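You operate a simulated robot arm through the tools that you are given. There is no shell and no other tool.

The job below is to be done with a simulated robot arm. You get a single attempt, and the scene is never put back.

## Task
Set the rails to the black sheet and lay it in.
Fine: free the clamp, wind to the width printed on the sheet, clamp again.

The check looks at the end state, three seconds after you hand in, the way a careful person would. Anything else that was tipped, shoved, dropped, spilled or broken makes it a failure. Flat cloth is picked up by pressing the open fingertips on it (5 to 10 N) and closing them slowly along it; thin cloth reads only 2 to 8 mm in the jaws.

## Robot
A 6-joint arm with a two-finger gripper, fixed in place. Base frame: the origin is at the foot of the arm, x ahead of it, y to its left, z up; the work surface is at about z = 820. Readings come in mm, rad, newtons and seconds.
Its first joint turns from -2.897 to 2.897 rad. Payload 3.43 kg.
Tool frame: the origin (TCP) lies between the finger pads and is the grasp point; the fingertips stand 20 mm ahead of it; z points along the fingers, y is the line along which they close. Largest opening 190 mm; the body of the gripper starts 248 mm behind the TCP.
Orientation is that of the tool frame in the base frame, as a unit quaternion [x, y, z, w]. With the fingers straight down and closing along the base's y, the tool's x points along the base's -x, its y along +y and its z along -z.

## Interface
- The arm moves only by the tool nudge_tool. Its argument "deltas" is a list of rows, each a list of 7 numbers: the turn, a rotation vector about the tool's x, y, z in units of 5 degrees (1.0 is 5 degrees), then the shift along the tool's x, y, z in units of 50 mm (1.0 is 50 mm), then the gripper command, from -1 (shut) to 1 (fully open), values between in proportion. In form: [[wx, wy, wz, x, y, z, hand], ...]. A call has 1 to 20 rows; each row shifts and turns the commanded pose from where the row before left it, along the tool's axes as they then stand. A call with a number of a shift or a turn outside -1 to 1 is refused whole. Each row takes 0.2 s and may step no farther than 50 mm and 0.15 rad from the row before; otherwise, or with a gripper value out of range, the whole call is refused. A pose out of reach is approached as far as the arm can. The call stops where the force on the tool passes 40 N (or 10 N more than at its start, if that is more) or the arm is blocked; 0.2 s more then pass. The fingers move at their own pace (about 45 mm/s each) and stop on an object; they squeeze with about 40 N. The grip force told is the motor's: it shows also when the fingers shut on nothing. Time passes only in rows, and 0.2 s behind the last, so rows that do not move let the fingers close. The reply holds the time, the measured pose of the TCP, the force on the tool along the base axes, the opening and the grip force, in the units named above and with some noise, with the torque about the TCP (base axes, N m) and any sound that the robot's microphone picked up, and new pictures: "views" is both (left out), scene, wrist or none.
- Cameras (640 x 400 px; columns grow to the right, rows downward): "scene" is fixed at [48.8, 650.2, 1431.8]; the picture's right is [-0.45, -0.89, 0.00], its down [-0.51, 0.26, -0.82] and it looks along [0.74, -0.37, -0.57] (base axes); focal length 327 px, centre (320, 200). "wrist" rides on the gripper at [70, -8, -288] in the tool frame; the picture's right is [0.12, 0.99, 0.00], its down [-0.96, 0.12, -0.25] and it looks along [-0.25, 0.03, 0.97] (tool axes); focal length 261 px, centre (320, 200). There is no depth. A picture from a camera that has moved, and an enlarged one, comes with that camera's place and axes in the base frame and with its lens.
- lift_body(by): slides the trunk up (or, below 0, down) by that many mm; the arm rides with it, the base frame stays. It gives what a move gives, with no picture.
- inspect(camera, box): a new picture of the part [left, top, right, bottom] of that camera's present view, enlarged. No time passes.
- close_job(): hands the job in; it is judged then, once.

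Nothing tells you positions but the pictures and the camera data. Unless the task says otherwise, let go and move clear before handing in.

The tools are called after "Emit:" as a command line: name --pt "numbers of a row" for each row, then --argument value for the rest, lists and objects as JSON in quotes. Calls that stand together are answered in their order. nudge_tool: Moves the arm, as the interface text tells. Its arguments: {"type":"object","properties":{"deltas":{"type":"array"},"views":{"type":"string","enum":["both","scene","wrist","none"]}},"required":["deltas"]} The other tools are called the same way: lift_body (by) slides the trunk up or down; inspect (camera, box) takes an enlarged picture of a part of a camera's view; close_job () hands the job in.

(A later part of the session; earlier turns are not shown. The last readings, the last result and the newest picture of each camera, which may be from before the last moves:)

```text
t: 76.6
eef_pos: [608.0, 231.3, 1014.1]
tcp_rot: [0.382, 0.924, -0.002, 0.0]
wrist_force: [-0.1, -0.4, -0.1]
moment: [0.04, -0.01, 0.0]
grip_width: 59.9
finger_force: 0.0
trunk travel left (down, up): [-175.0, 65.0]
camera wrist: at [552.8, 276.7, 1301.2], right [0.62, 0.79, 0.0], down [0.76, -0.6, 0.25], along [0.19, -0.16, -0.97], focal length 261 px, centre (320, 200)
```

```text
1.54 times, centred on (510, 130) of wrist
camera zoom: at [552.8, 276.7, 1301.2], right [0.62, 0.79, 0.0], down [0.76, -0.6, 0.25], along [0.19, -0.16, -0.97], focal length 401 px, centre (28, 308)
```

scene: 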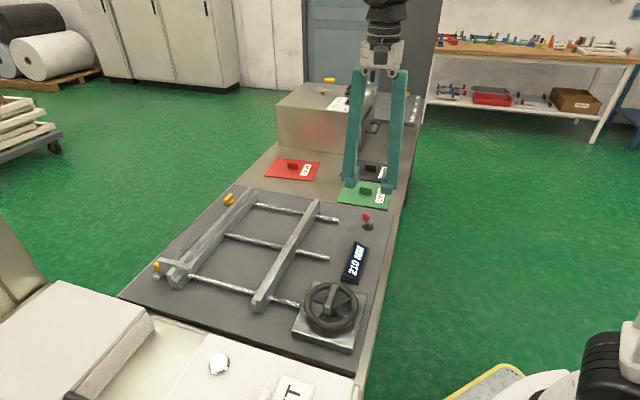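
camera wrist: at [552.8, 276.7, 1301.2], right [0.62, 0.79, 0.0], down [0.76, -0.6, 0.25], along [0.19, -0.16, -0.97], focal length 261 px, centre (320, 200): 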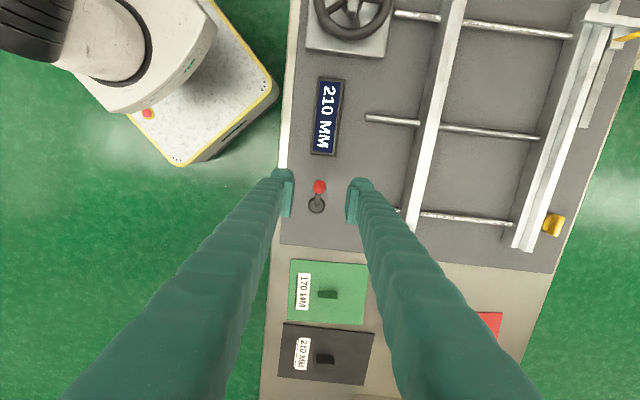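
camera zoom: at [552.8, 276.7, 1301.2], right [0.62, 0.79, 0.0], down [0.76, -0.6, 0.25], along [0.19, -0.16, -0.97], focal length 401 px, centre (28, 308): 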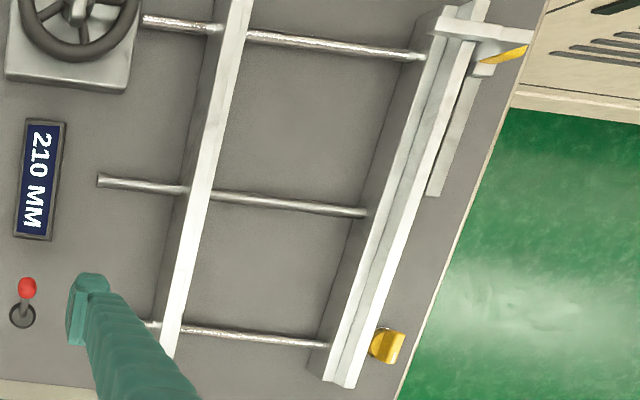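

The lever is back at its original clamped position and the display holds 210. Next I'll look straight down at the rails to measure the slot before fetching the sheet.

Emit:
nudge_tool --pt "0 0 0 0.444 0.784 0 -0.9" --pt "0 0 0 0.444 0.784 0 -0.9" --pt "0 0 0 0.444 0.784 0 -0.9" --pt "0 0 0 0.444 0.784 0 -0.9" --pt "0 0 0 0.444 0.784 0 -0.9" --pt "0 0 0 0.444 0.784 0 -0.9" --pt "0 0 0 0.444 0.784 0 -0.9" --pt "0 0 0 0 0 0 -0.9" --pt "0 0 0 0 0 0 -0.9" --views "both"

Emit:
inspect --camera "wrist" --box '[220, 40, 460, 190]'

Emit:
inspect --camera "wrist" --box '[220, 120, 320, 182]'

Emit:
inspect --camera "wrist" --box '[340, 120, 440, 182]'

```text
t: 78.6
eef_pos: [694.6, 536.8, 1014.6]
tcp_rot: [0.383, 0.924, -0.001, 0.001]
wrist_force: [0.5, 0.7, 0.2]
moment: [-0.02, 0.0, 0.0]
grip_width: 9.5
finger_force: 0.1
trunk travel left (down, up): [-175.0, 65.0]
camera wrist: at [638.0, 581.3, 1300.4], right [0.62, 0.79, 0.0], down [0.76, -0.6, 0.25], along [0.19, -0.16, -0.97], focal length 261 px, centre (320, 200)
```

scene: 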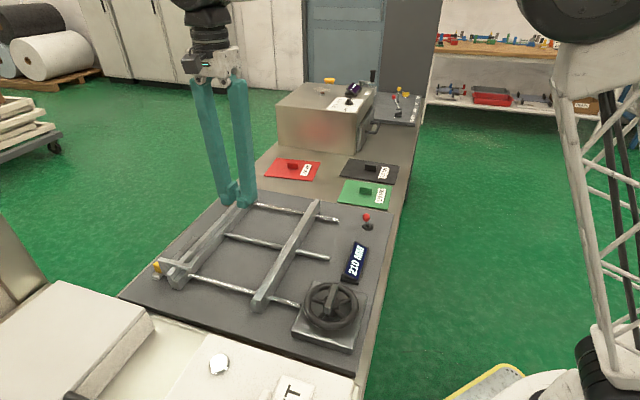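
wrist: 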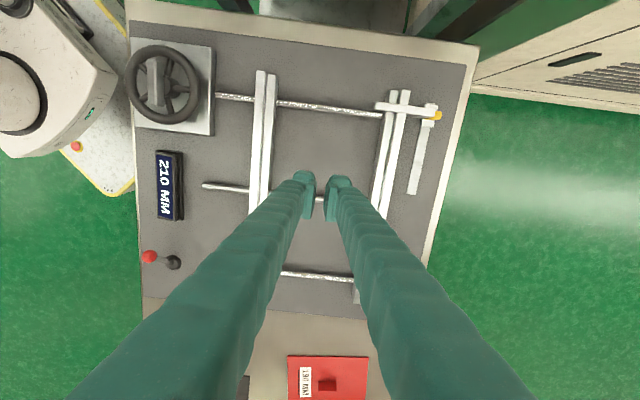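

```text
2.67 times, centred on (340, 115) of wrist
camera zoom: at [638.0, 581.3, 1300.4], right [0.62, 0.79, 0.0], down [0.76, -0.6, 0.25], along [0.19, -0.16, -0.97], focal length 695 px, centre (267, 427)
```

zoom: 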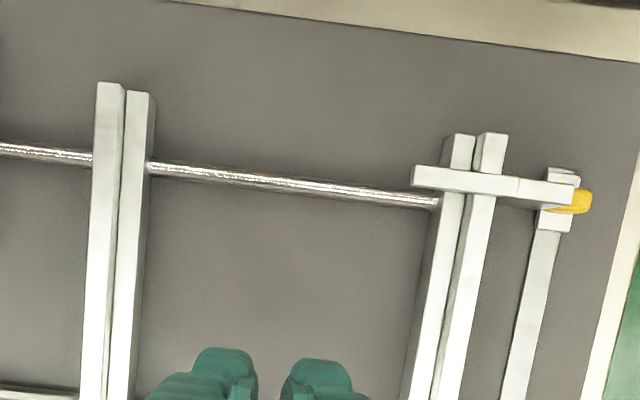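

```text
6.40 times, centred on (270, 151) of wrist
camera zoom: at [638.0, 581.3, 1300.4], right [0.62, 0.79, 0.0], down [0.76, -0.6, 0.25], along [0.19, -0.16, -0.97], focal length 1668 px, centre (640, 514)
```

zoom: 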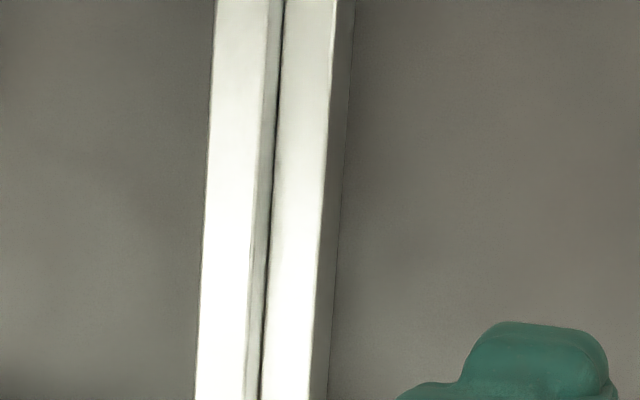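

```text
6.40 times, centred on (390, 151) of wrist
camera zoom: at [638.0, 581.3, 1300.4], right [0.62, 0.79, 0.0], down [0.76, -0.6, 0.25], along [0.19, -0.16, -0.97], focal length 1668 px, centre (-128, 514)
```

zoom: 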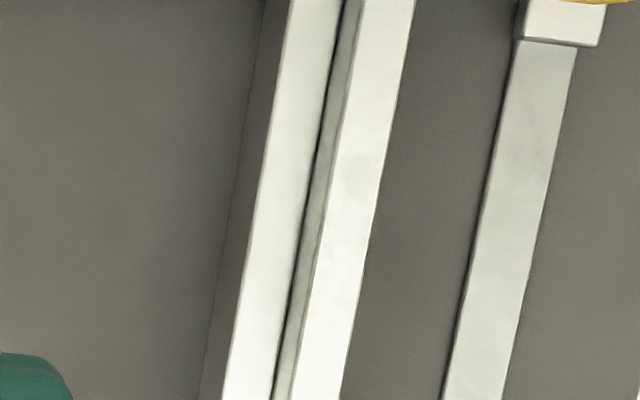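

I can see each rail has a wall about 15 mm higher than an inner ledge. I estimate the slot centre line at w = (x+y)/√2 ≈ 875, with the target sheet centre at about (728, 509). Now I'll go to hover above the black sheet and turn the fingers to close across its tab.

Emit:
nudge_tool --pt "0 0 0 -0.83 -0.332 -0.1 -0.9" --pt "0 0 0 -0.83 -0.332 0 -0.5" --pt "0 0 0 -0.83 -0.332 0 -0.37" --pt "0 0 0 -0.83 -0.332 0 -0.37" --pt "0 0 0 -0.83 -0.332 0 -0.37" --pt "0 0 0 -0.83 -0.332 0 -0.37" --pt "0 0 0 -0.83 -0.332 0 -0.37" --pt "0 0 0 -0.83 -0.332 0 -0.37" --pt "0 0 0 -0.83 -0.332 0 -0.37" --pt "0 0 0 -0.83 -0.332 0 -0.37" --pt "0 0 0 -0.83 -0.332 0 -0.37" --pt "0 0 0 -0.83 -0.332 0 -0.37" --pt "0 0 0 -0.83 -0.332 0 -0.37" --pt "0 0 0 0 0 0 -0.37" --views "both"

```text
t: 81.6
eef_pos: [923.0, 0.4, 1019.5]
tcp_rot: [0.383, 0.924, -0.001, 0.0]
wrist_force: [0.3, -0.6, 0.7]
moment: [0.05, 0.03, 0.03]
grip_width: 59.6
finger_force: 0.0
trunk travel left (down, up): [-175.0, 65.0]
camera wrist: at [866.9, 46.2, 1306.5], right [0.62, 0.79, 0.0], down [0.76, -0.6, 0.25], along [0.19, -0.16, -0.97], focal length 261 px, centre (320, 200)
```

scene: 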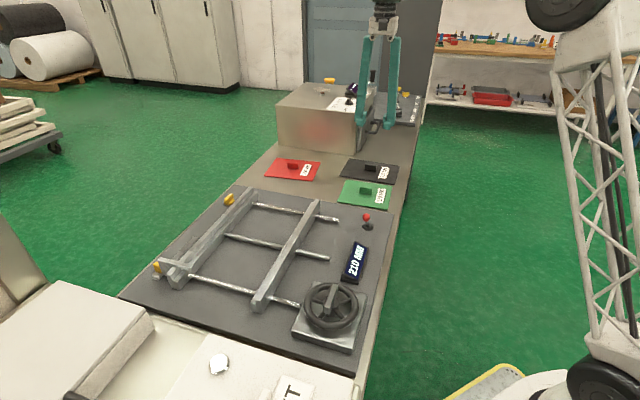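
wrist: 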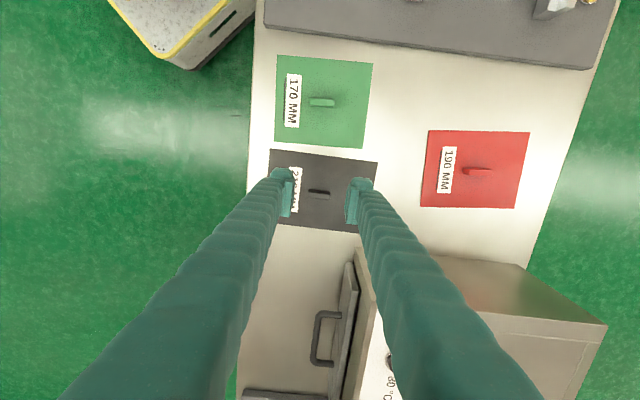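

Emit:
inspect --camera "wrist" --box '[256, 140, 384, 240]'

Emit:
inspect --camera "scene" --box '[330, 150, 410, 200]'

```text
4.00 times, centred on (320, 190) of wrist
camera zoom: at [866.9, 46.2, 1306.5], right [0.62, 0.79, 0.0], down [0.76, -0.6, 0.25], along [0.19, -0.16, -0.97], focal length 1043 px, centre (320, 240)
```

zoom: 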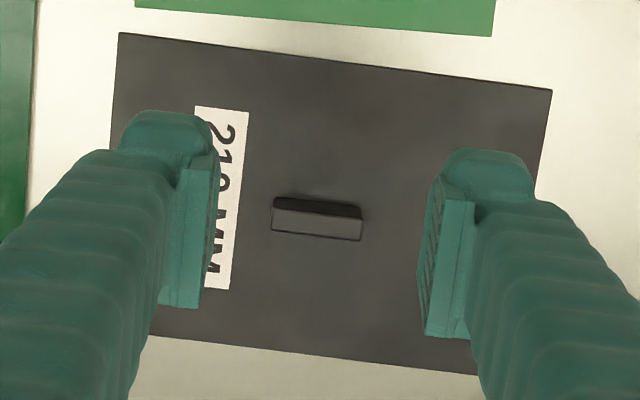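

```text
8.00 times, centred on (370, 175) of scene
camera zoom: at [48.8, 650.2, 1431.8], right [-0.45, -0.89, 0.0], down [-0.51, 0.26, -0.82], along [0.74, -0.37, -0.57], focal length 2618 px, centre (-80, 400)
```

zoom: 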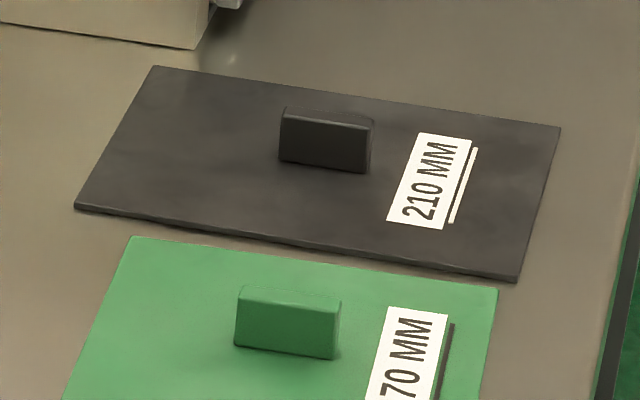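

The tab is about 40 × 10 × 22 mm. From this view it sits about 41 mm further out than I first estimated, at about (955, -26). I'll turn to yaw 135° so the fingers close across its thickness, then shift over it.

Emit:
nudge_tool --pt "0 0 -1 0 0 0 -0.37" --pt "0 0 -1 0 0 0 -0.37" --pt "0 0 -1 0 0 0 -0.37" --pt "0 0 -1 0 0 0 -0.37" --pt "0 0 -1 0 0 0 -0.37" --pt "0 0 -1 0 0 0 -0.37" --pt "0 0 -1 0 0 0 -0.37" --pt "0 0 -1 0 0 0 -0.37" --pt "0 0 -1 0 0 0 -0.37" --pt "0 0 -1 0 0 0 -0.37" --pt "0 0 -1 0 0 0 -0.37" --pt "0 0 -1 0 0 0 -0.37" --pt "0 0 -1 0 0 0 -0.37" --pt "0 0 -1 0 0 0 -0.37" --pt "0 0 -1 0 0 0 -0.37" --pt "0 0 -1 0 0 0 -0.37" --pt "0 0 -1 0 0 0 -0.37" --pt "0 0 -1 0 0 0 -0.37" --pt "0 0 0 -0.076 -0.82 0 -0.37" --pt "0 0 0 0 0 0 -0.37" --views "both"

Emit:
inspect --camera "wrist" --box '[256, 120, 384, 220]'

```text
t: 85.8
eef_pos: [954.9, -25.8, 1018.5]
tcp_rot: [-0.383, 0.924, -0.002, -0.001]
wrist_force: [0.1, -0.9, -0.3]
moment: [0.03, 0.05, -0.02]
grip_width: 59.8
finger_force: 0.0
trunk travel left (down, up): [-175.0, 65.0]
camera wrist: at [910.8, -79.8, 1306.1], right [-0.79, 0.62, 0.0], down [0.6, 0.76, 0.24], along [0.15, 0.19, -0.97], focal length 261 px, centre (320, 200)
```

scene: 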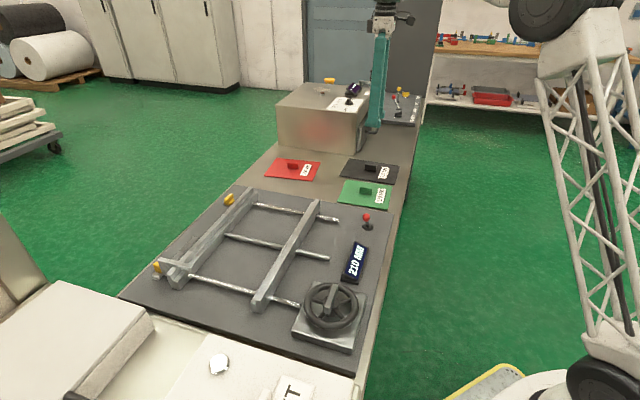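
wrist: 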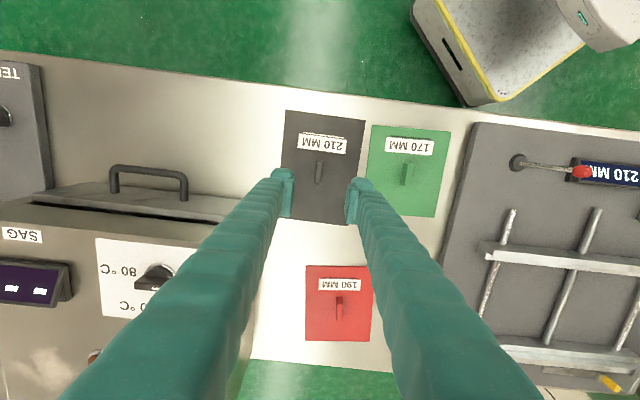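

```text
4.00 times, centred on (320, 170) of wrist
camera zoom: at [910.8, -79.8, 1306.1], right [-0.79, 0.62, 0.0], down [0.6, 0.76, 0.24], along [0.15, 0.19, -0.97], focal length 1043 px, centre (320, 320)
```

zoom: 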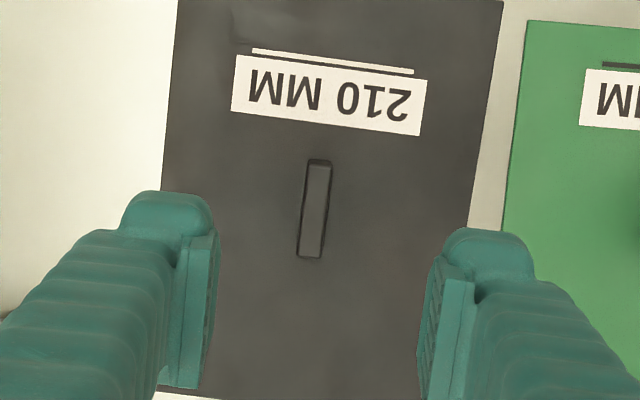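

The tool is aligned over the tab to within about 2 mm. I'll trim that and descend to a check height.

Emit:
nudge_tool --pt "0 0 0 0.025 -0.03 0.9 -0.37" --pt "0 0 0 0 0 0.9 -0.37" --pt "0 0 0 0 0 0.9 -0.37" --pt "0 0 0 0 0 0.2 -0.37" --pt "0 0 0 0 0 0 -0.37" --views "both"

Emit:
inspect --camera "wrist" --box '[256, 120, 384, 220]'

Emit:
inspect --camera "scene" --box '[330, 140, 410, 190]'

```text
t: 87.0
eef_pos: [953.8, -26.5, 873.3]
tcp_rot: [-0.383, 0.924, -0.001, -0.001]
wrist_force: [0.5, -0.6, -0.6]
moment: [-0.01, 0.03, 0.0]
grip_width: 59.8
finger_force: 0.0
trunk travel left (down, up): [-175.0, 65.0]
camera wrist: at [910.3, -81.5, 1161.3], right [-0.79, 0.62, 0.0], down [0.6, 0.76, 0.25], along [0.15, 0.19, -0.97], focal length 261 px, centre (320, 200)
```

scene: 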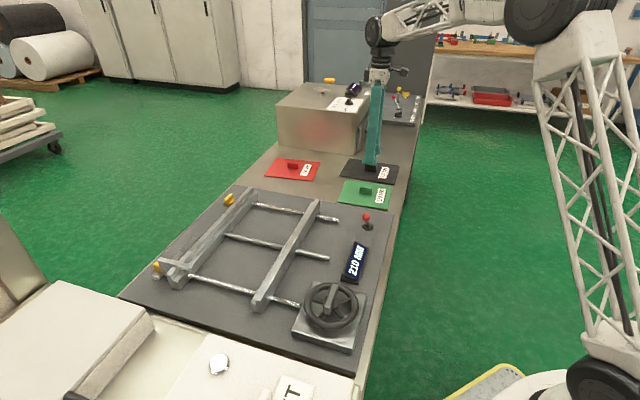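
wrist: 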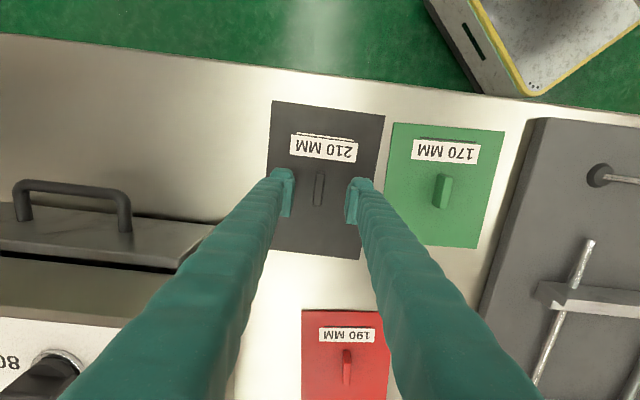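

```text
4.00 times, centred on (320, 170) of wrist
camera zoom: at [910.3, -81.5, 1161.3], right [-0.79, 0.62, 0.0], down [0.6, 0.76, 0.25], along [0.15, 0.19, -0.97], focal length 1043 px, centre (320, 320)
```

zoom: 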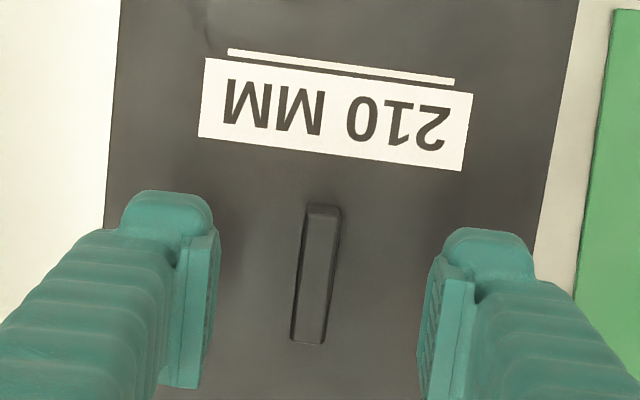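

```text
8.00 times, centred on (370, 165) of scene
camera zoom: at [48.8, 650.2, 1431.8], right [-0.45, -0.89, 0.0], down [-0.51, 0.26, -0.82], along [0.74, -0.37, -0.57], focal length 2618 px, centre (-80, 480)
```

zoom: 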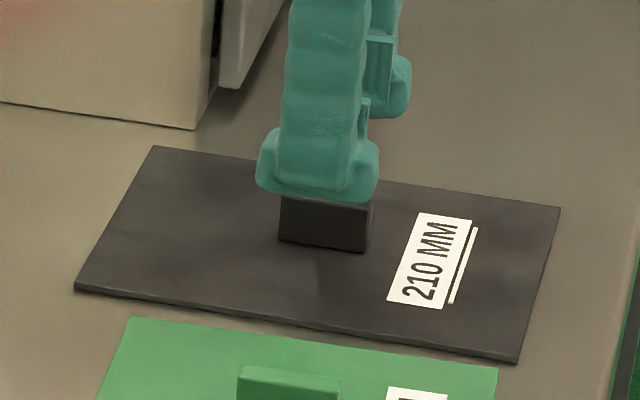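

Centred side-to-side; I'll shift 3 mm along the tab and lower with care to about z 849.

Emit:
nudge_tool --pt "0 0 0 0.06 0 0.15 -0.37" --pt "0 0 0 0 0 0.15 -0.37" --pt "0 0 0 0 0 0.1 -0.37" --pt "0 0 0 0 0 0.06 -0.37" --pt "0 0 0 0 0 0 -0.37" --views "wrist"

Emit:
inspect --camera "wrist" --box '[256, 140, 384, 220]'

Emit:
inspect --camera "scene" --box '[330, 150, 410, 200]'

```text
t: 88.2
eef_pos: [953.4, -29.5, 851.3]
tcp_rot: [-0.383, 0.924, -0.001, -0.001]
wrist_force: [-0.9, 0.2, -1.0]
moment: [0.02, -0.03, 0.0]
grip_width: 60.0
finger_force: 0.1
trunk travel left (down, up): [-175.0, 65.0]
camera wrist: at [908.7, -84.0, 1139.0], right [-0.79, 0.62, 0.0], down [0.6, 0.76, 0.25], along [0.15, 0.19, -0.97], focal length 261 px, centre (320, 200)
```

wrist: 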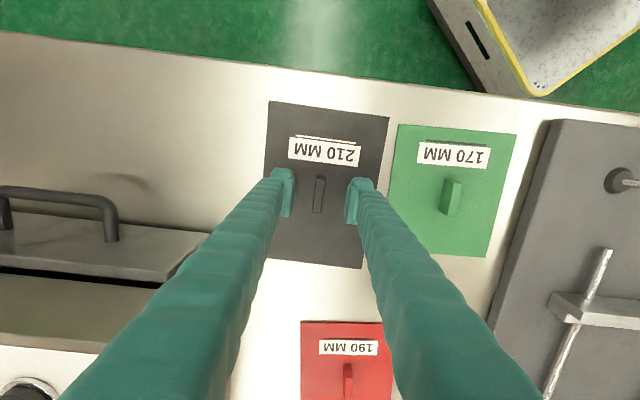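

```text
5.00 times, centred on (320, 180) of wrist
camera zoom: at [908.7, -84.0, 1139.0], right [-0.79, 0.62, 0.0], down [0.6, 0.76, 0.25], along [0.15, 0.19, -0.97], focal length 1303 px, centre (320, 300)
```

zoom: 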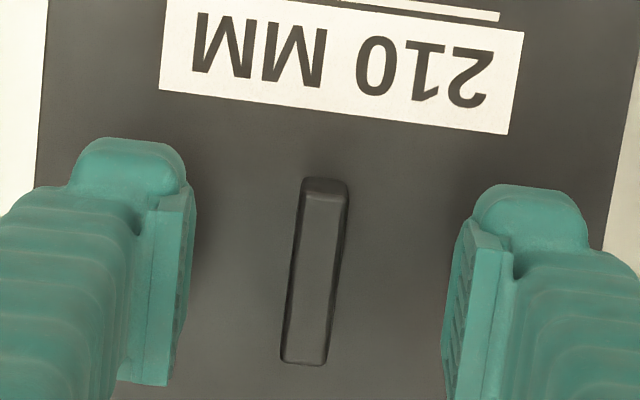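

```text
8.00 times, centred on (370, 175) of scene
camera zoom: at [48.8, 650.2, 1431.8], right [-0.45, -0.89, 0.0], down [-0.51, 0.26, -0.82], along [0.74, -0.37, -0.57], focal length 2618 px, centre (-80, 400)
```

zoom: 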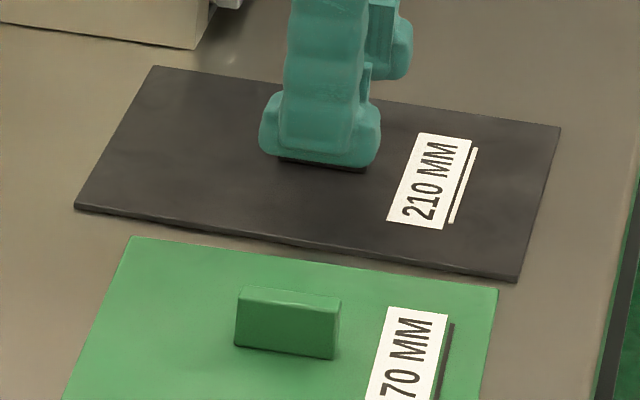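

Fingers straddle the tab without contact. I'll lower 2 mm more, close and check the grip.

Emit:
nudge_tool --pt "0 0 0 0 0 0.04 -0.37" --pt "0 0 0 0 0 0 -0.6" --pt "0 0 0 0 0 0 -0.8" --pt "0 0 0 0 0 0 -1" --pt "0 0 0 0 0 0 -1" --pt "0 0 0 0 0 0 -1" --pt "0 0 0 0 0 0 -1" --views "wrist"

Emit:
inspect --camera "wrist" --box '[256, 140, 384, 220]'

```text
t: 89.8
eef_pos: [952.3, -29.3, 849.5]
tcp_rot: [-0.383, 0.924, -0.001, -0.001]
wrist_force: [0.2, -0.2, -0.4]
moment: [0.02, -0.02, 0.02]
grip_width: 0.2
finger_force: 34.4
trunk travel left (down, up): [-175.0, 65.0]
camera wrist: at [908.6, -83.9, 1137.0], right [-0.79, 0.62, 0.0], down [0.6, 0.76, 0.25], along [0.15, 0.19, -0.97], focal length 261 px, centre (320, 200)
```

wrist: 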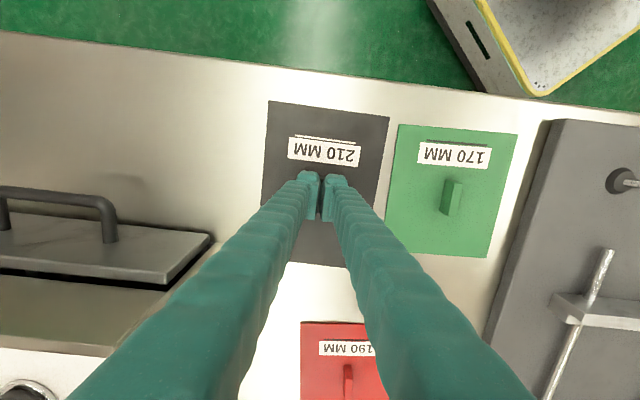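

```text
5.00 times, centred on (320, 180) of wrist
camera zoom: at [908.6, -83.9, 1137.0], right [-0.79, 0.62, 0.0], down [0.6, 0.76, 0.25], along [0.15, 0.19, -0.97], focal length 1303 px, centre (320, 300)
```

zoom: 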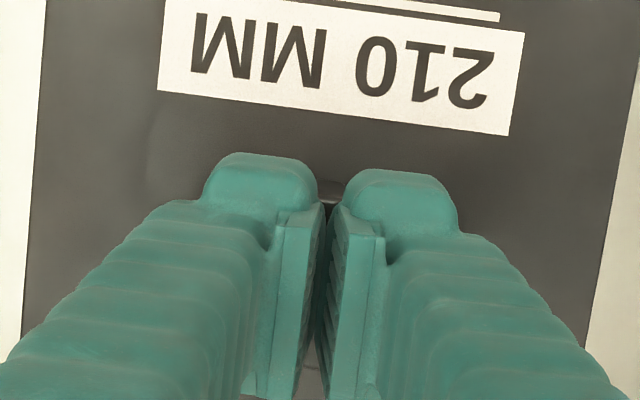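

The fingers closed on nothing: re-deriving depth from the 210 mm edge, the sheet top is at about z 803 and the tab top about 825, so my tips were just above it. I'll reopen, shift back 5 mm along the tab, and descend about 20 mm more in small steps.

Emit:
nudge_tool --pt "0 0 0 0 0 -0.1 -0.8" --pt "0 0 0 0 0 0 -0.37" --pt "0 0 0 -0.1 0 0 -0.37" --pt "0 0 0 0 0 0 -0.37" --pt "0 0 0 0 0 0.2 -0.37" --pt "0 0 0 0 0 0.16 -0.37" --pt "0 0 0 0 0 0.1 -0.37" --pt "0 0 0 0 0 0 -0.37" --views "wrist"

Emit:
inspect --camera "wrist" --box '[256, 140, 384, 220]'

Emit:
inspect --camera "scene" --box '[330, 150, 410, 200]'

```text
t: 91.6
eef_pos: [955.6, -26.4, 832.4]
tcp_rot: [-0.383, 0.924, -0.001, 0.0]
wrist_force: [0.5, 0.0, -0.1]
moment: [0.0, 0.0, -0.02]
grip_width: 59.8
finger_force: 0.1
trunk travel left (down, up): [-175.0, 65.0]
camera wrist: at [912.1, -80.6, 1119.1], right [-0.79, 0.62, 0.0], down [0.6, 0.76, 0.24], along [0.15, 0.19, -0.97], focal length 261 px, centre (320, 200)
```

wrist: 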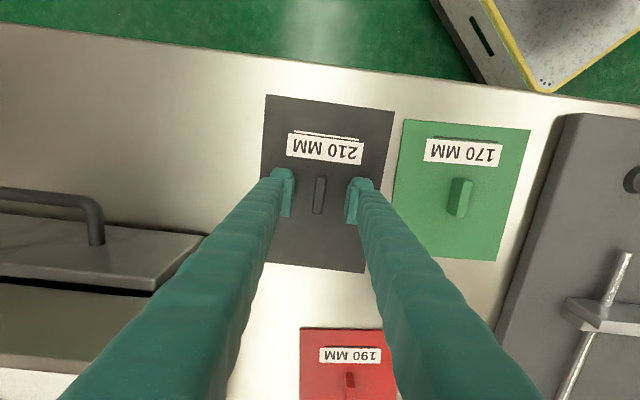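

```text
5.00 times, centred on (320, 180) of wrist
camera zoom: at [912.1, -80.6, 1119.1], right [-0.79, 0.62, 0.0], down [0.6, 0.76, 0.24], along [0.15, 0.19, -0.97], focal length 1303 px, centre (320, 300)
```

zoom: 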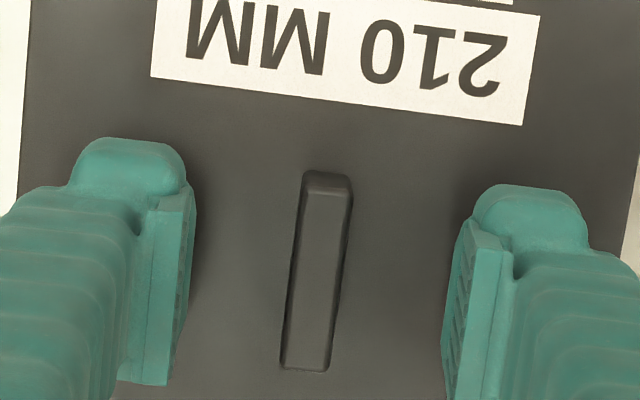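

```text
8.00 times, centred on (370, 175) of scene
camera zoom: at [48.8, 650.2, 1431.8], right [-0.45, -0.89, 0.0], down [-0.51, 0.26, -0.82], along [0.74, -0.37, -0.57], focal length 2618 px, centre (-80, 400)
```

zoom: 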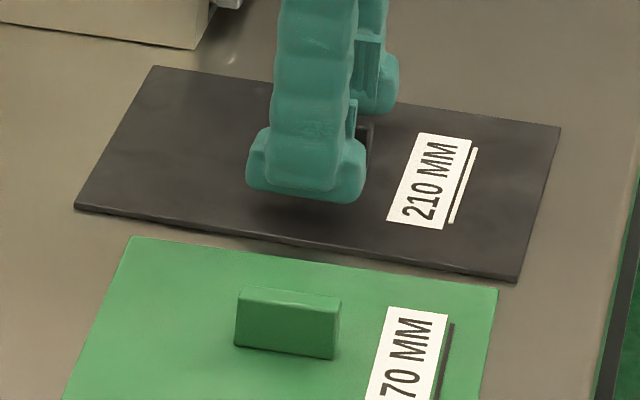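

The fingers now straddle the tab. I'll lower 3 mm more and close.

Emit:
nudge_tool --pt "0 0 0 0 0 0.06 -0.37" --pt "0 0 0 0 0 0 -0.6" --pt "0 0 0 0 0 0 -0.8" --pt "0 0 0 0 0 0 -1" --pt "0 0 0 0 0 0 -1" --pt "0 0 0 0 0 0 -1" --pt "0 0 0 0 0 0 -1" --views "wrist"

Emit:
inspect --camera "wrist" --box '[256, 140, 384, 220]'

```text
t: 93.2
eef_pos: [956.5, -24.9, 829.1]
tcp_rot: [-0.383, 0.924, -0.001, -0.001]
wrist_force: [0.1, 0.3, 0.4]
moment: [0.04, 0.02, -0.01]
grip_width: 10.6
finger_force: 39.8
trunk travel left (down, up): [-175.0, 65.0]
camera wrist: at [912.2, -80.6, 1116.2], right [-0.79, 0.62, 0.0], down [0.6, 0.76, 0.24], along [0.15, 0.19, -0.97], focal length 261 px, centre (320, 200)
```

wrist: 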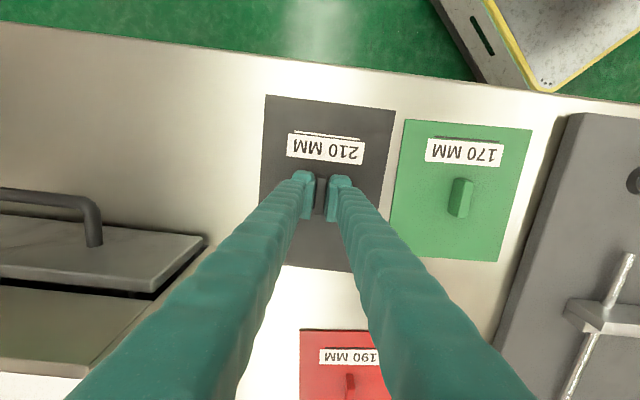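

```text
5.00 times, centred on (320, 180) of wrist
camera zoom: at [912.2, -80.6, 1116.2], right [-0.79, 0.62, 0.0], down [0.6, 0.76, 0.24], along [0.15, 0.19, -0.97], focal length 1303 px, centre (320, 300)
```

zoom: 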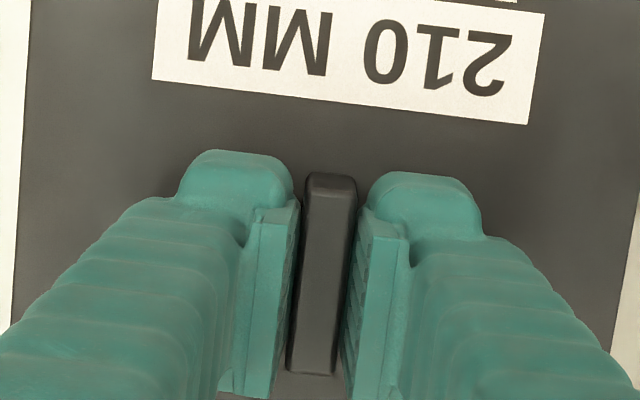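

The tab is gripped at 10.6 mm with about 40 N. I'll lift gently and check the load.

Emit:
nudge_tool --pt "0 0 0 0 0 -0.1 -1" --pt "0 0 0 0 0 -0.2 -1" --pt "0 0 0 0 0 -0.3 -1" --pt "0 0 0 0 0 0 -1" --views "both"

Emit:
inspect --camera "scene" --box '[320, 120, 416, 190]'

```text
t: 94.2
eef_pos: [955.9, -27.1, 859.7]
tcp_rot: [-0.382, 0.924, -0.001, -0.001]
wrist_force: [-0.1, 0.0, -0.7]
moment: [-0.02, -0.01, 0.0]
grip_width: 10.7
finger_force: 39.7
trunk travel left (down, up): [-175.0, 65.0]
camera wrist: at [912.0, -80.6, 1146.2], right [-0.79, 0.62, 0.0], down [0.6, 0.76, 0.25], along [0.15, 0.19, -0.97], focal length 261 px, centre (320, 200)
```

scene: 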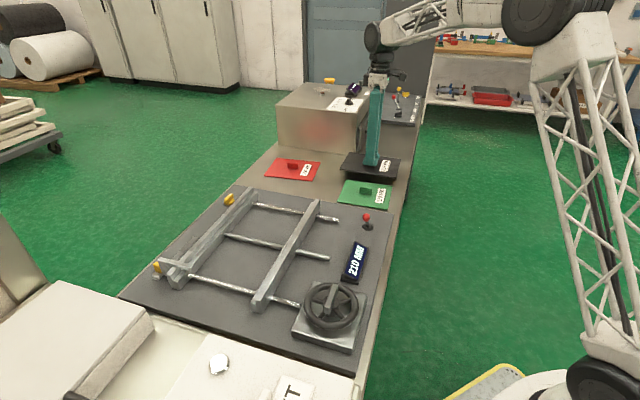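
wrist: 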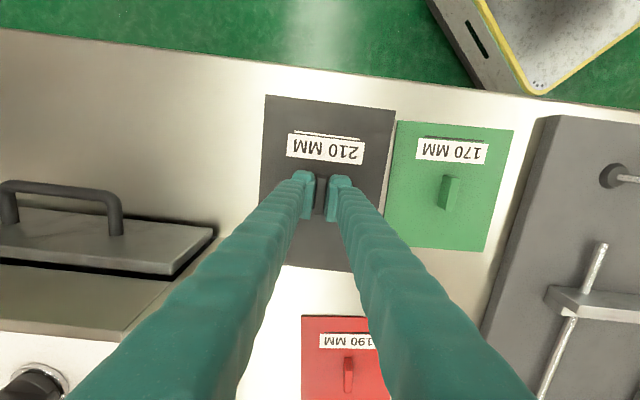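

```text
5.71 times, centred on (368, 155) of scene
camera zoom: at [48.8, 650.2, 1431.8], right [-0.45, -0.89, 0.0], down [-0.51, 0.26, -0.82], along [0.74, -0.37, -0.57], focal length 1870 px, centre (46, 457)
```

zoom: 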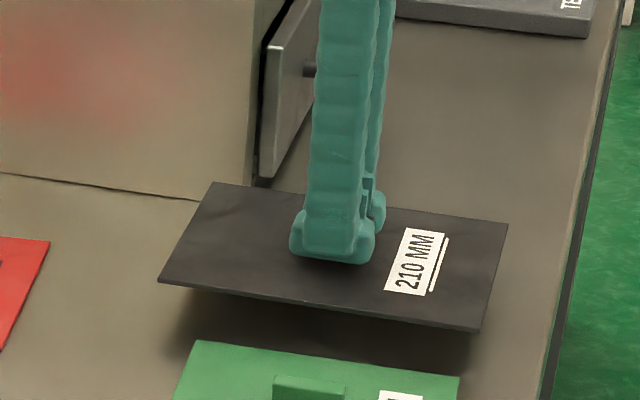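

The sheet is lifted level and is light. I'll raise it well clear and carry it to above the slot.

Emit:
nudge_tool --pt "0 0 0 0 0 -0.5 -1" --pt "0 0 0 0 0 -0.8 -1" --pt "0 0 0 0 0 -0.8 -1" --pt "0 0 0 0 0 -0.4 -1" --pt "0 0 0 0 0 0 -1" --views "none"

Emit:
nudge_tool --pt "0 0 0 -0.14 0.34 0 -1" --pt "0 0 0 -0.271 0.675 0 -1" --pt "0 0 0 -0.271 0.675 0 -1" --pt "0 0 0 -0.271 0.675 0 -1" --pt "0 0 0 -0.271 0.675 0 -1" --pt "0 0 0 -0.271 0.675 0 -1" --pt "0 0 0 -0.271 0.675 0 -1" --pt "0 0 0 -0.271 0.675 0 -1" --pt "0 0 0 -0.271 0.675 0 -1" --pt "0 0 0 -0.271 0.675 0 -1" --pt "0 0 0 -0.271 0.675 0 -1" --pt "0 0 0 -0.271 0.675 0 -1" --pt "0 0 0 -0.271 0.675 0 -1" --pt "0 0 0 -0.271 0.675 0 -1" --pt "0 0 0 -0.271 0.675 0 -1" --pt "0 0 0 -0.271 0.675 0 -1" --pt "0 0 0 -0.14 0.34 0 -1" --pt "0 0 0 0 0 0 -1" --pt "0 0 0 0 0 0 -1" --views "both"

```text
t: 95.4
eef_pos: [955.4, -25.2, 982.5]
tcp_rot: [-0.383, 0.924, -0.002, 0.0]
wrist_force: [0.2, -0.1, -1.1]
moment: [0.02, -0.01, 0.01]
grip_width: 10.3
finger_force: 39.6
trunk travel left (down, up): [-175.0, 65.0]
```

```text
t: 99.4
eef_pos: [728.0, 511.5, 983.3]
tcp_rot: [-0.383, 0.924, -0.001, 0.0]
wrist_force: [-0.2, 0.8, -0.6]
moment: [-0.01, 0.01, -0.01]
grip_width: 10.4
finger_force: 39.8
trunk travel left (down, up): [-175.0, 65.0]
camera wrist: at [683.6, 457.2, 1269.8], right [-0.79, 0.62, 0.0], down [0.6, 0.76, 0.24], along [0.15, 0.19, -0.97], focal length 261 px, centre (320, 200)
```

scene: 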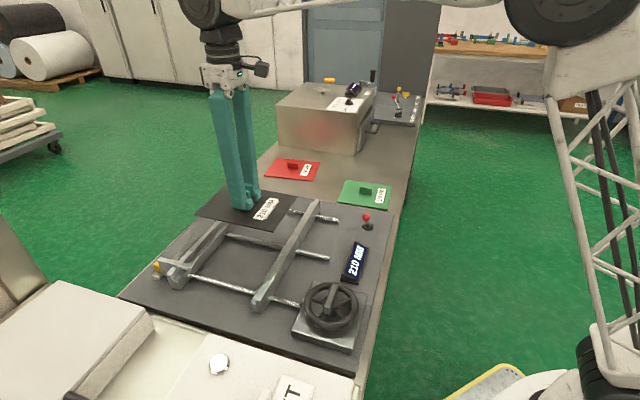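
wrist: 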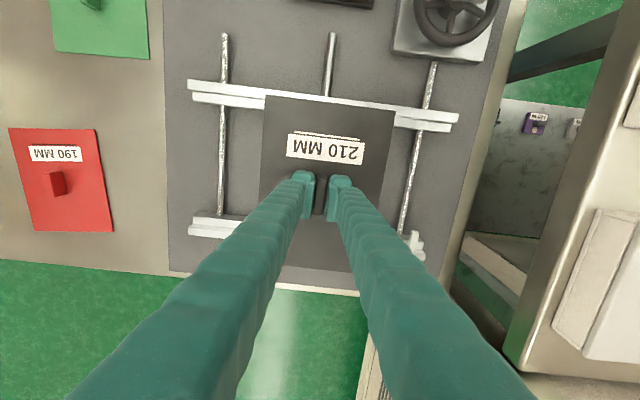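

The sheet is over the slot with its near edge close to the movable rail. I'll zoom to measure the alignment.

Emit:
inspect --camera "wrist" --box '[180, 60, 340, 160]'

Emit:
inspect --camera "wrist" --box '[320, 60, 480, 160]'

Emit:
inspect --camera "wrist" --box '[180, 180, 440, 300]'

Emit:
inspect --camera "scene" --box '[150, 170, 350, 310]'

```text
4.00 times, centred on (260, 110) of wrist
camera zoom: at [683.6, 457.2, 1269.8], right [-0.79, 0.62, 0.0], down [0.6, 0.76, 0.24], along [0.15, 0.19, -0.97], focal length 1043 px, centre (560, 560)
```

zoom: 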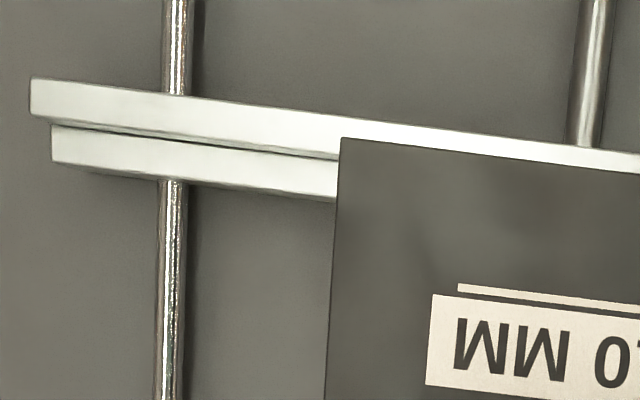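

```text
4.00 times, centred on (400, 110) of wrist
camera zoom: at [683.6, 457.2, 1269.8], right [-0.79, 0.62, 0.0], down [0.6, 0.76, 0.24], along [0.15, 0.19, -0.97], focal length 1043 px, centre (0, 560)
```

zoom: 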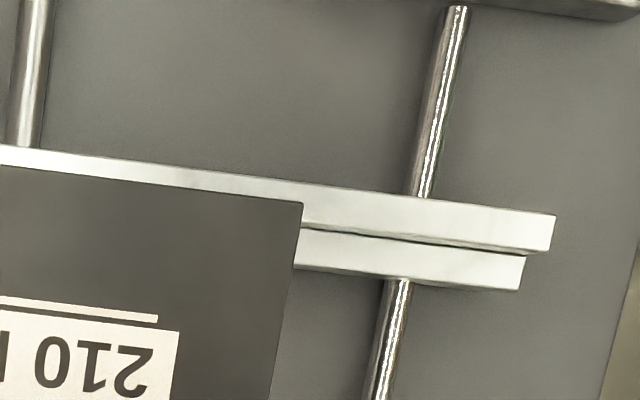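

```text
2.46 times, centred on (310, 240) of wrist
camera zoom: at [683.6, 457.2, 1269.8], right [-0.79, 0.62, 0.0], down [0.6, 0.76, 0.24], along [0.15, 0.19, -0.97], focal length 642 px, centre (345, 102)
```

zoom: 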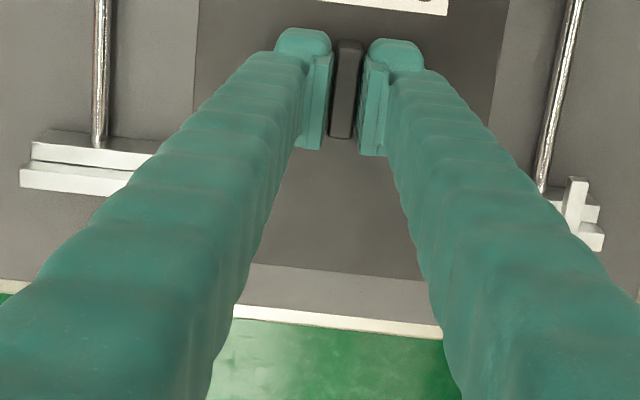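

```text
2.86 times, centred on (250, 240) of scene
camera zoom: at [48.8, 650.2, 1431.8], right [-0.45, -0.89, 0.0], down [-0.51, 0.26, -0.82], along [0.74, -0.37, -0.57], focal length 935 px, centre (520, 86)
```

zoom: 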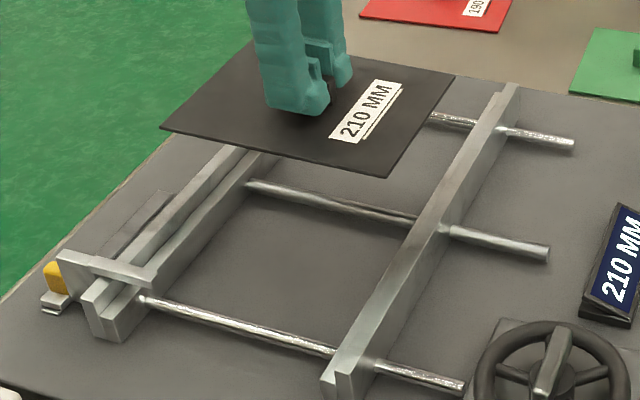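

Emit:
inspect --camera "wrist" --box '[184, 205, 264, 255]'

Emit:
inspect --camera "wrist" --box '[380, 215, 460, 265]'

Emit:
inspect --camera "wrist" --box '[280, 240, 360, 300]'

```text
8.00 times, centred on (224, 230) of wrist
camera zoom: at [683.6, 457.2, 1269.8], right [-0.79, 0.62, 0.0], down [0.6, 0.76, 0.24], along [0.15, 0.19, -0.97], focal length 2085 px, centre (1088, -40)
```

zoom: 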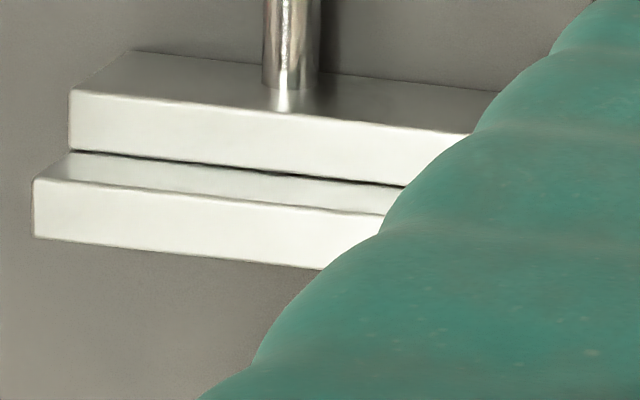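

```text
8.00 times, centred on (420, 240) of wrist
camera zoom: at [683.6, 457.2, 1269.8], right [-0.79, 0.62, 0.0], down [0.6, 0.76, 0.24], along [0.15, 0.19, -0.97], focal length 2085 px, centre (-480, -120)
```

zoom: 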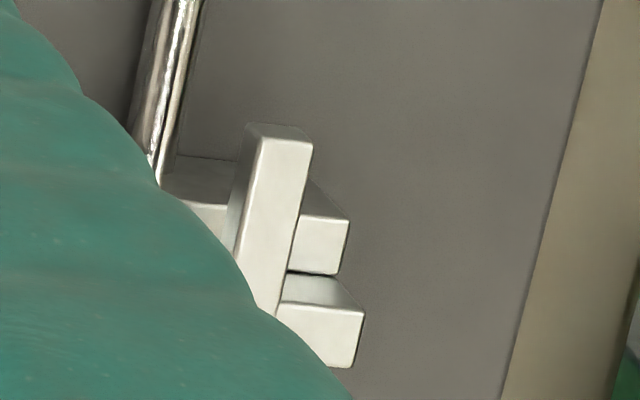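

```text
6.67 times, centred on (320, 270) of wrist
camera zoom: at [683.6, 457.2, 1269.8], right [-0.79, 0.62, 0.0], down [0.6, 0.76, 0.24], along [0.15, 0.19, -0.97], focal length 1738 px, centre (320, -267)
```

zoom: 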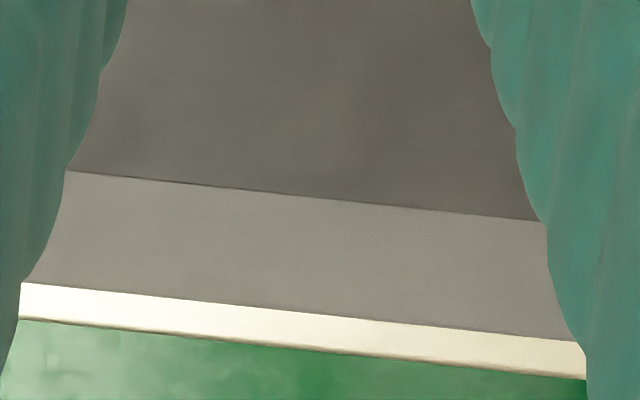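

Measured slot centre is about 2 mm towards the movable rail from the sheet centre, and the edges are parallel within 0.3°. I'll shift 2 mm and lower to just above the walls for a closer check.

Emit:
nudge_tool --pt "0 0 0 0.039 0 0.4 -1" --pt "0 0 0 0 0 0.6 -1" --pt "0 0 0 0 0 0.5 -1" --pt "0 0 0 0 0 0 -1" --pt "0 0 0 0 0 0 -1" --views "both"

Emit:
inspect --camera "wrist" --box '[180, 60, 340, 160]'

Emit:
inspect --camera "wrist" --box '[320, 60, 480, 160]'

Emit:
inspect --camera "wrist" --box '[164, 240, 244, 290]'

Emit:
inspect --camera "wrist" --box '[280, 240, 360, 300]'

Emit:
inspect --camera "scene" --box '[150, 170, 350, 310]'

```text
t: 100.6
eef_pos: [725.5, 510.7, 906.8]
tcp_rot: [-0.382, 0.924, -0.001, 0.0]
wrist_force: [-0.1, 0.5, -1.0]
moment: [0.0, 0.0, -0.01]
grip_width: 10.5
finger_force: 40.4
trunk travel left (down, up): [-175.0, 65.0]
camera wrist: at [681.5, 455.6, 1194.9], right [-0.79, 0.62, 0.0], down [0.6, 0.76, 0.24], along [0.15, 0.19, -0.97], focal length 261 px, centre (320, 200)
```

scene: 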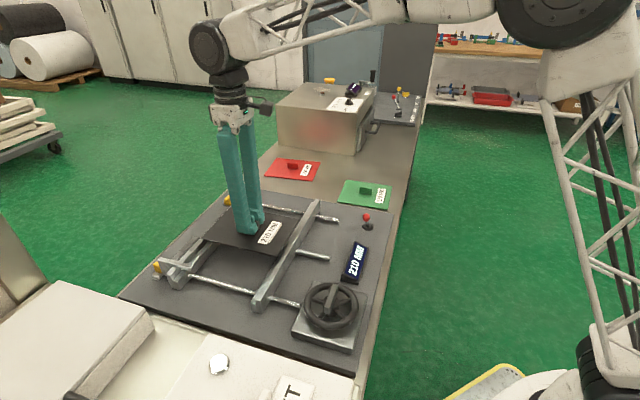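
wrist: 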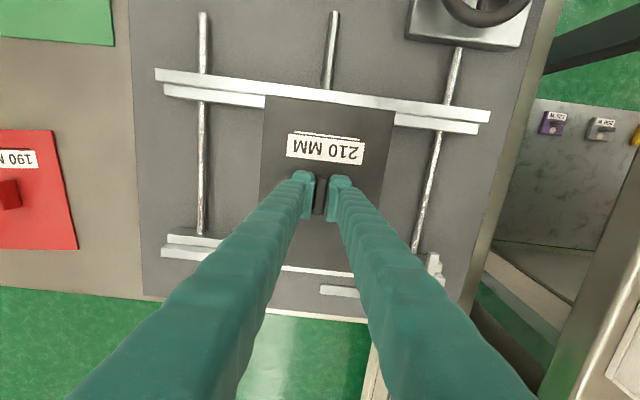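

```text
4.00 times, centred on (260, 110) of wrist
camera zoom: at [681.5, 455.6, 1194.9], right [-0.79, 0.62, 0.0], down [0.6, 0.76, 0.24], along [0.15, 0.19, -0.97], focal length 1043 px, centre (560, 560)
```

zoom: 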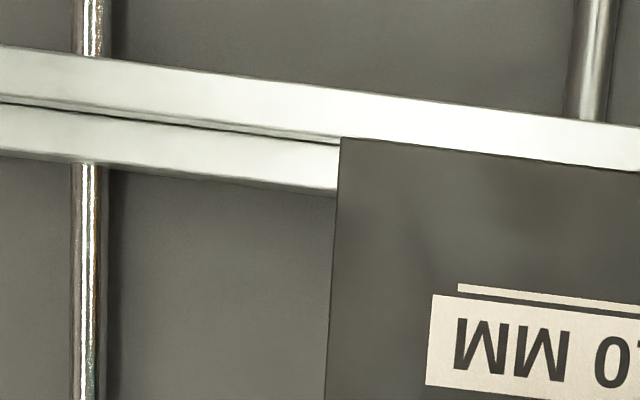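

```text
4.00 times, centred on (400, 110) of wrist
camera zoom: at [681.5, 455.6, 1194.9], right [-0.79, 0.62, 0.0], down [0.6, 0.76, 0.24], along [0.15, 0.19, -0.97], focal length 1043 px, centre (0, 560)
```

zoom: 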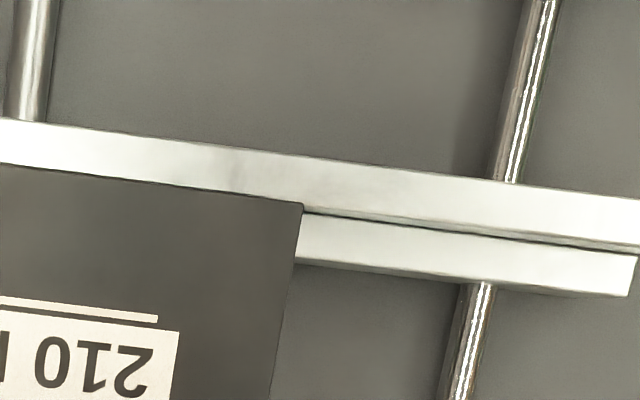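

```text
8.00 times, centred on (204, 265) of wrist
camera zoom: at [681.5, 455.6, 1194.9], right [-0.79, 0.62, 0.0], down [0.6, 0.76, 0.24], along [0.15, 0.19, -0.97], focal length 2085 px, centre (1248, -320)
```

zoom: 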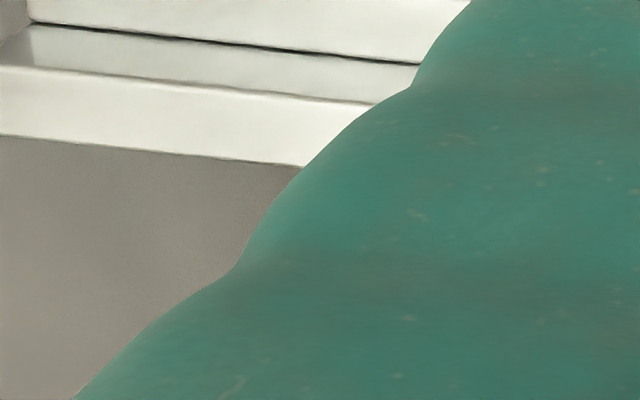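

```text
6.67 times, centred on (320, 270) of wrist
camera zoom: at [681.5, 455.6, 1194.9], right [-0.79, 0.62, 0.0], down [0.6, 0.76, 0.24], along [0.15, 0.19, -0.97], focal length 1738 px, centre (320, -267)
```

zoom: 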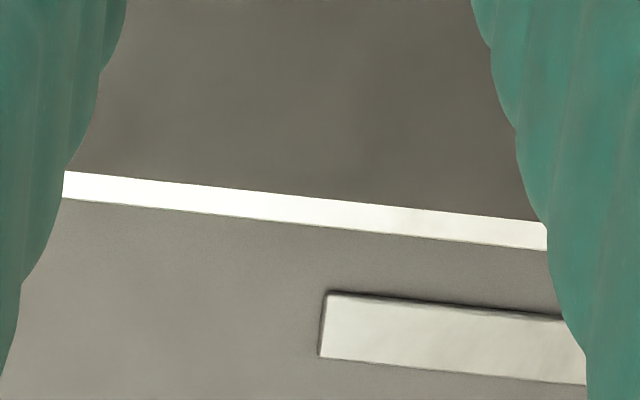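

```text
2.86 times, centred on (250, 240) of scene
camera zoom: at [48.8, 650.2, 1431.8], right [-0.45, -0.89, 0.0], down [-0.51, 0.26, -0.82], along [0.74, -0.37, -0.57], focal length 935 px, centre (520, 86)
```

zoom: 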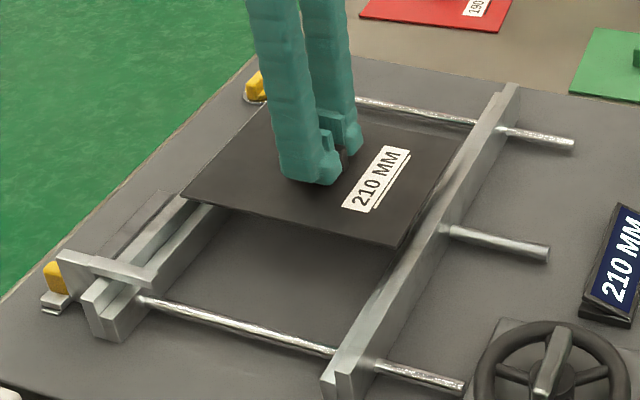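

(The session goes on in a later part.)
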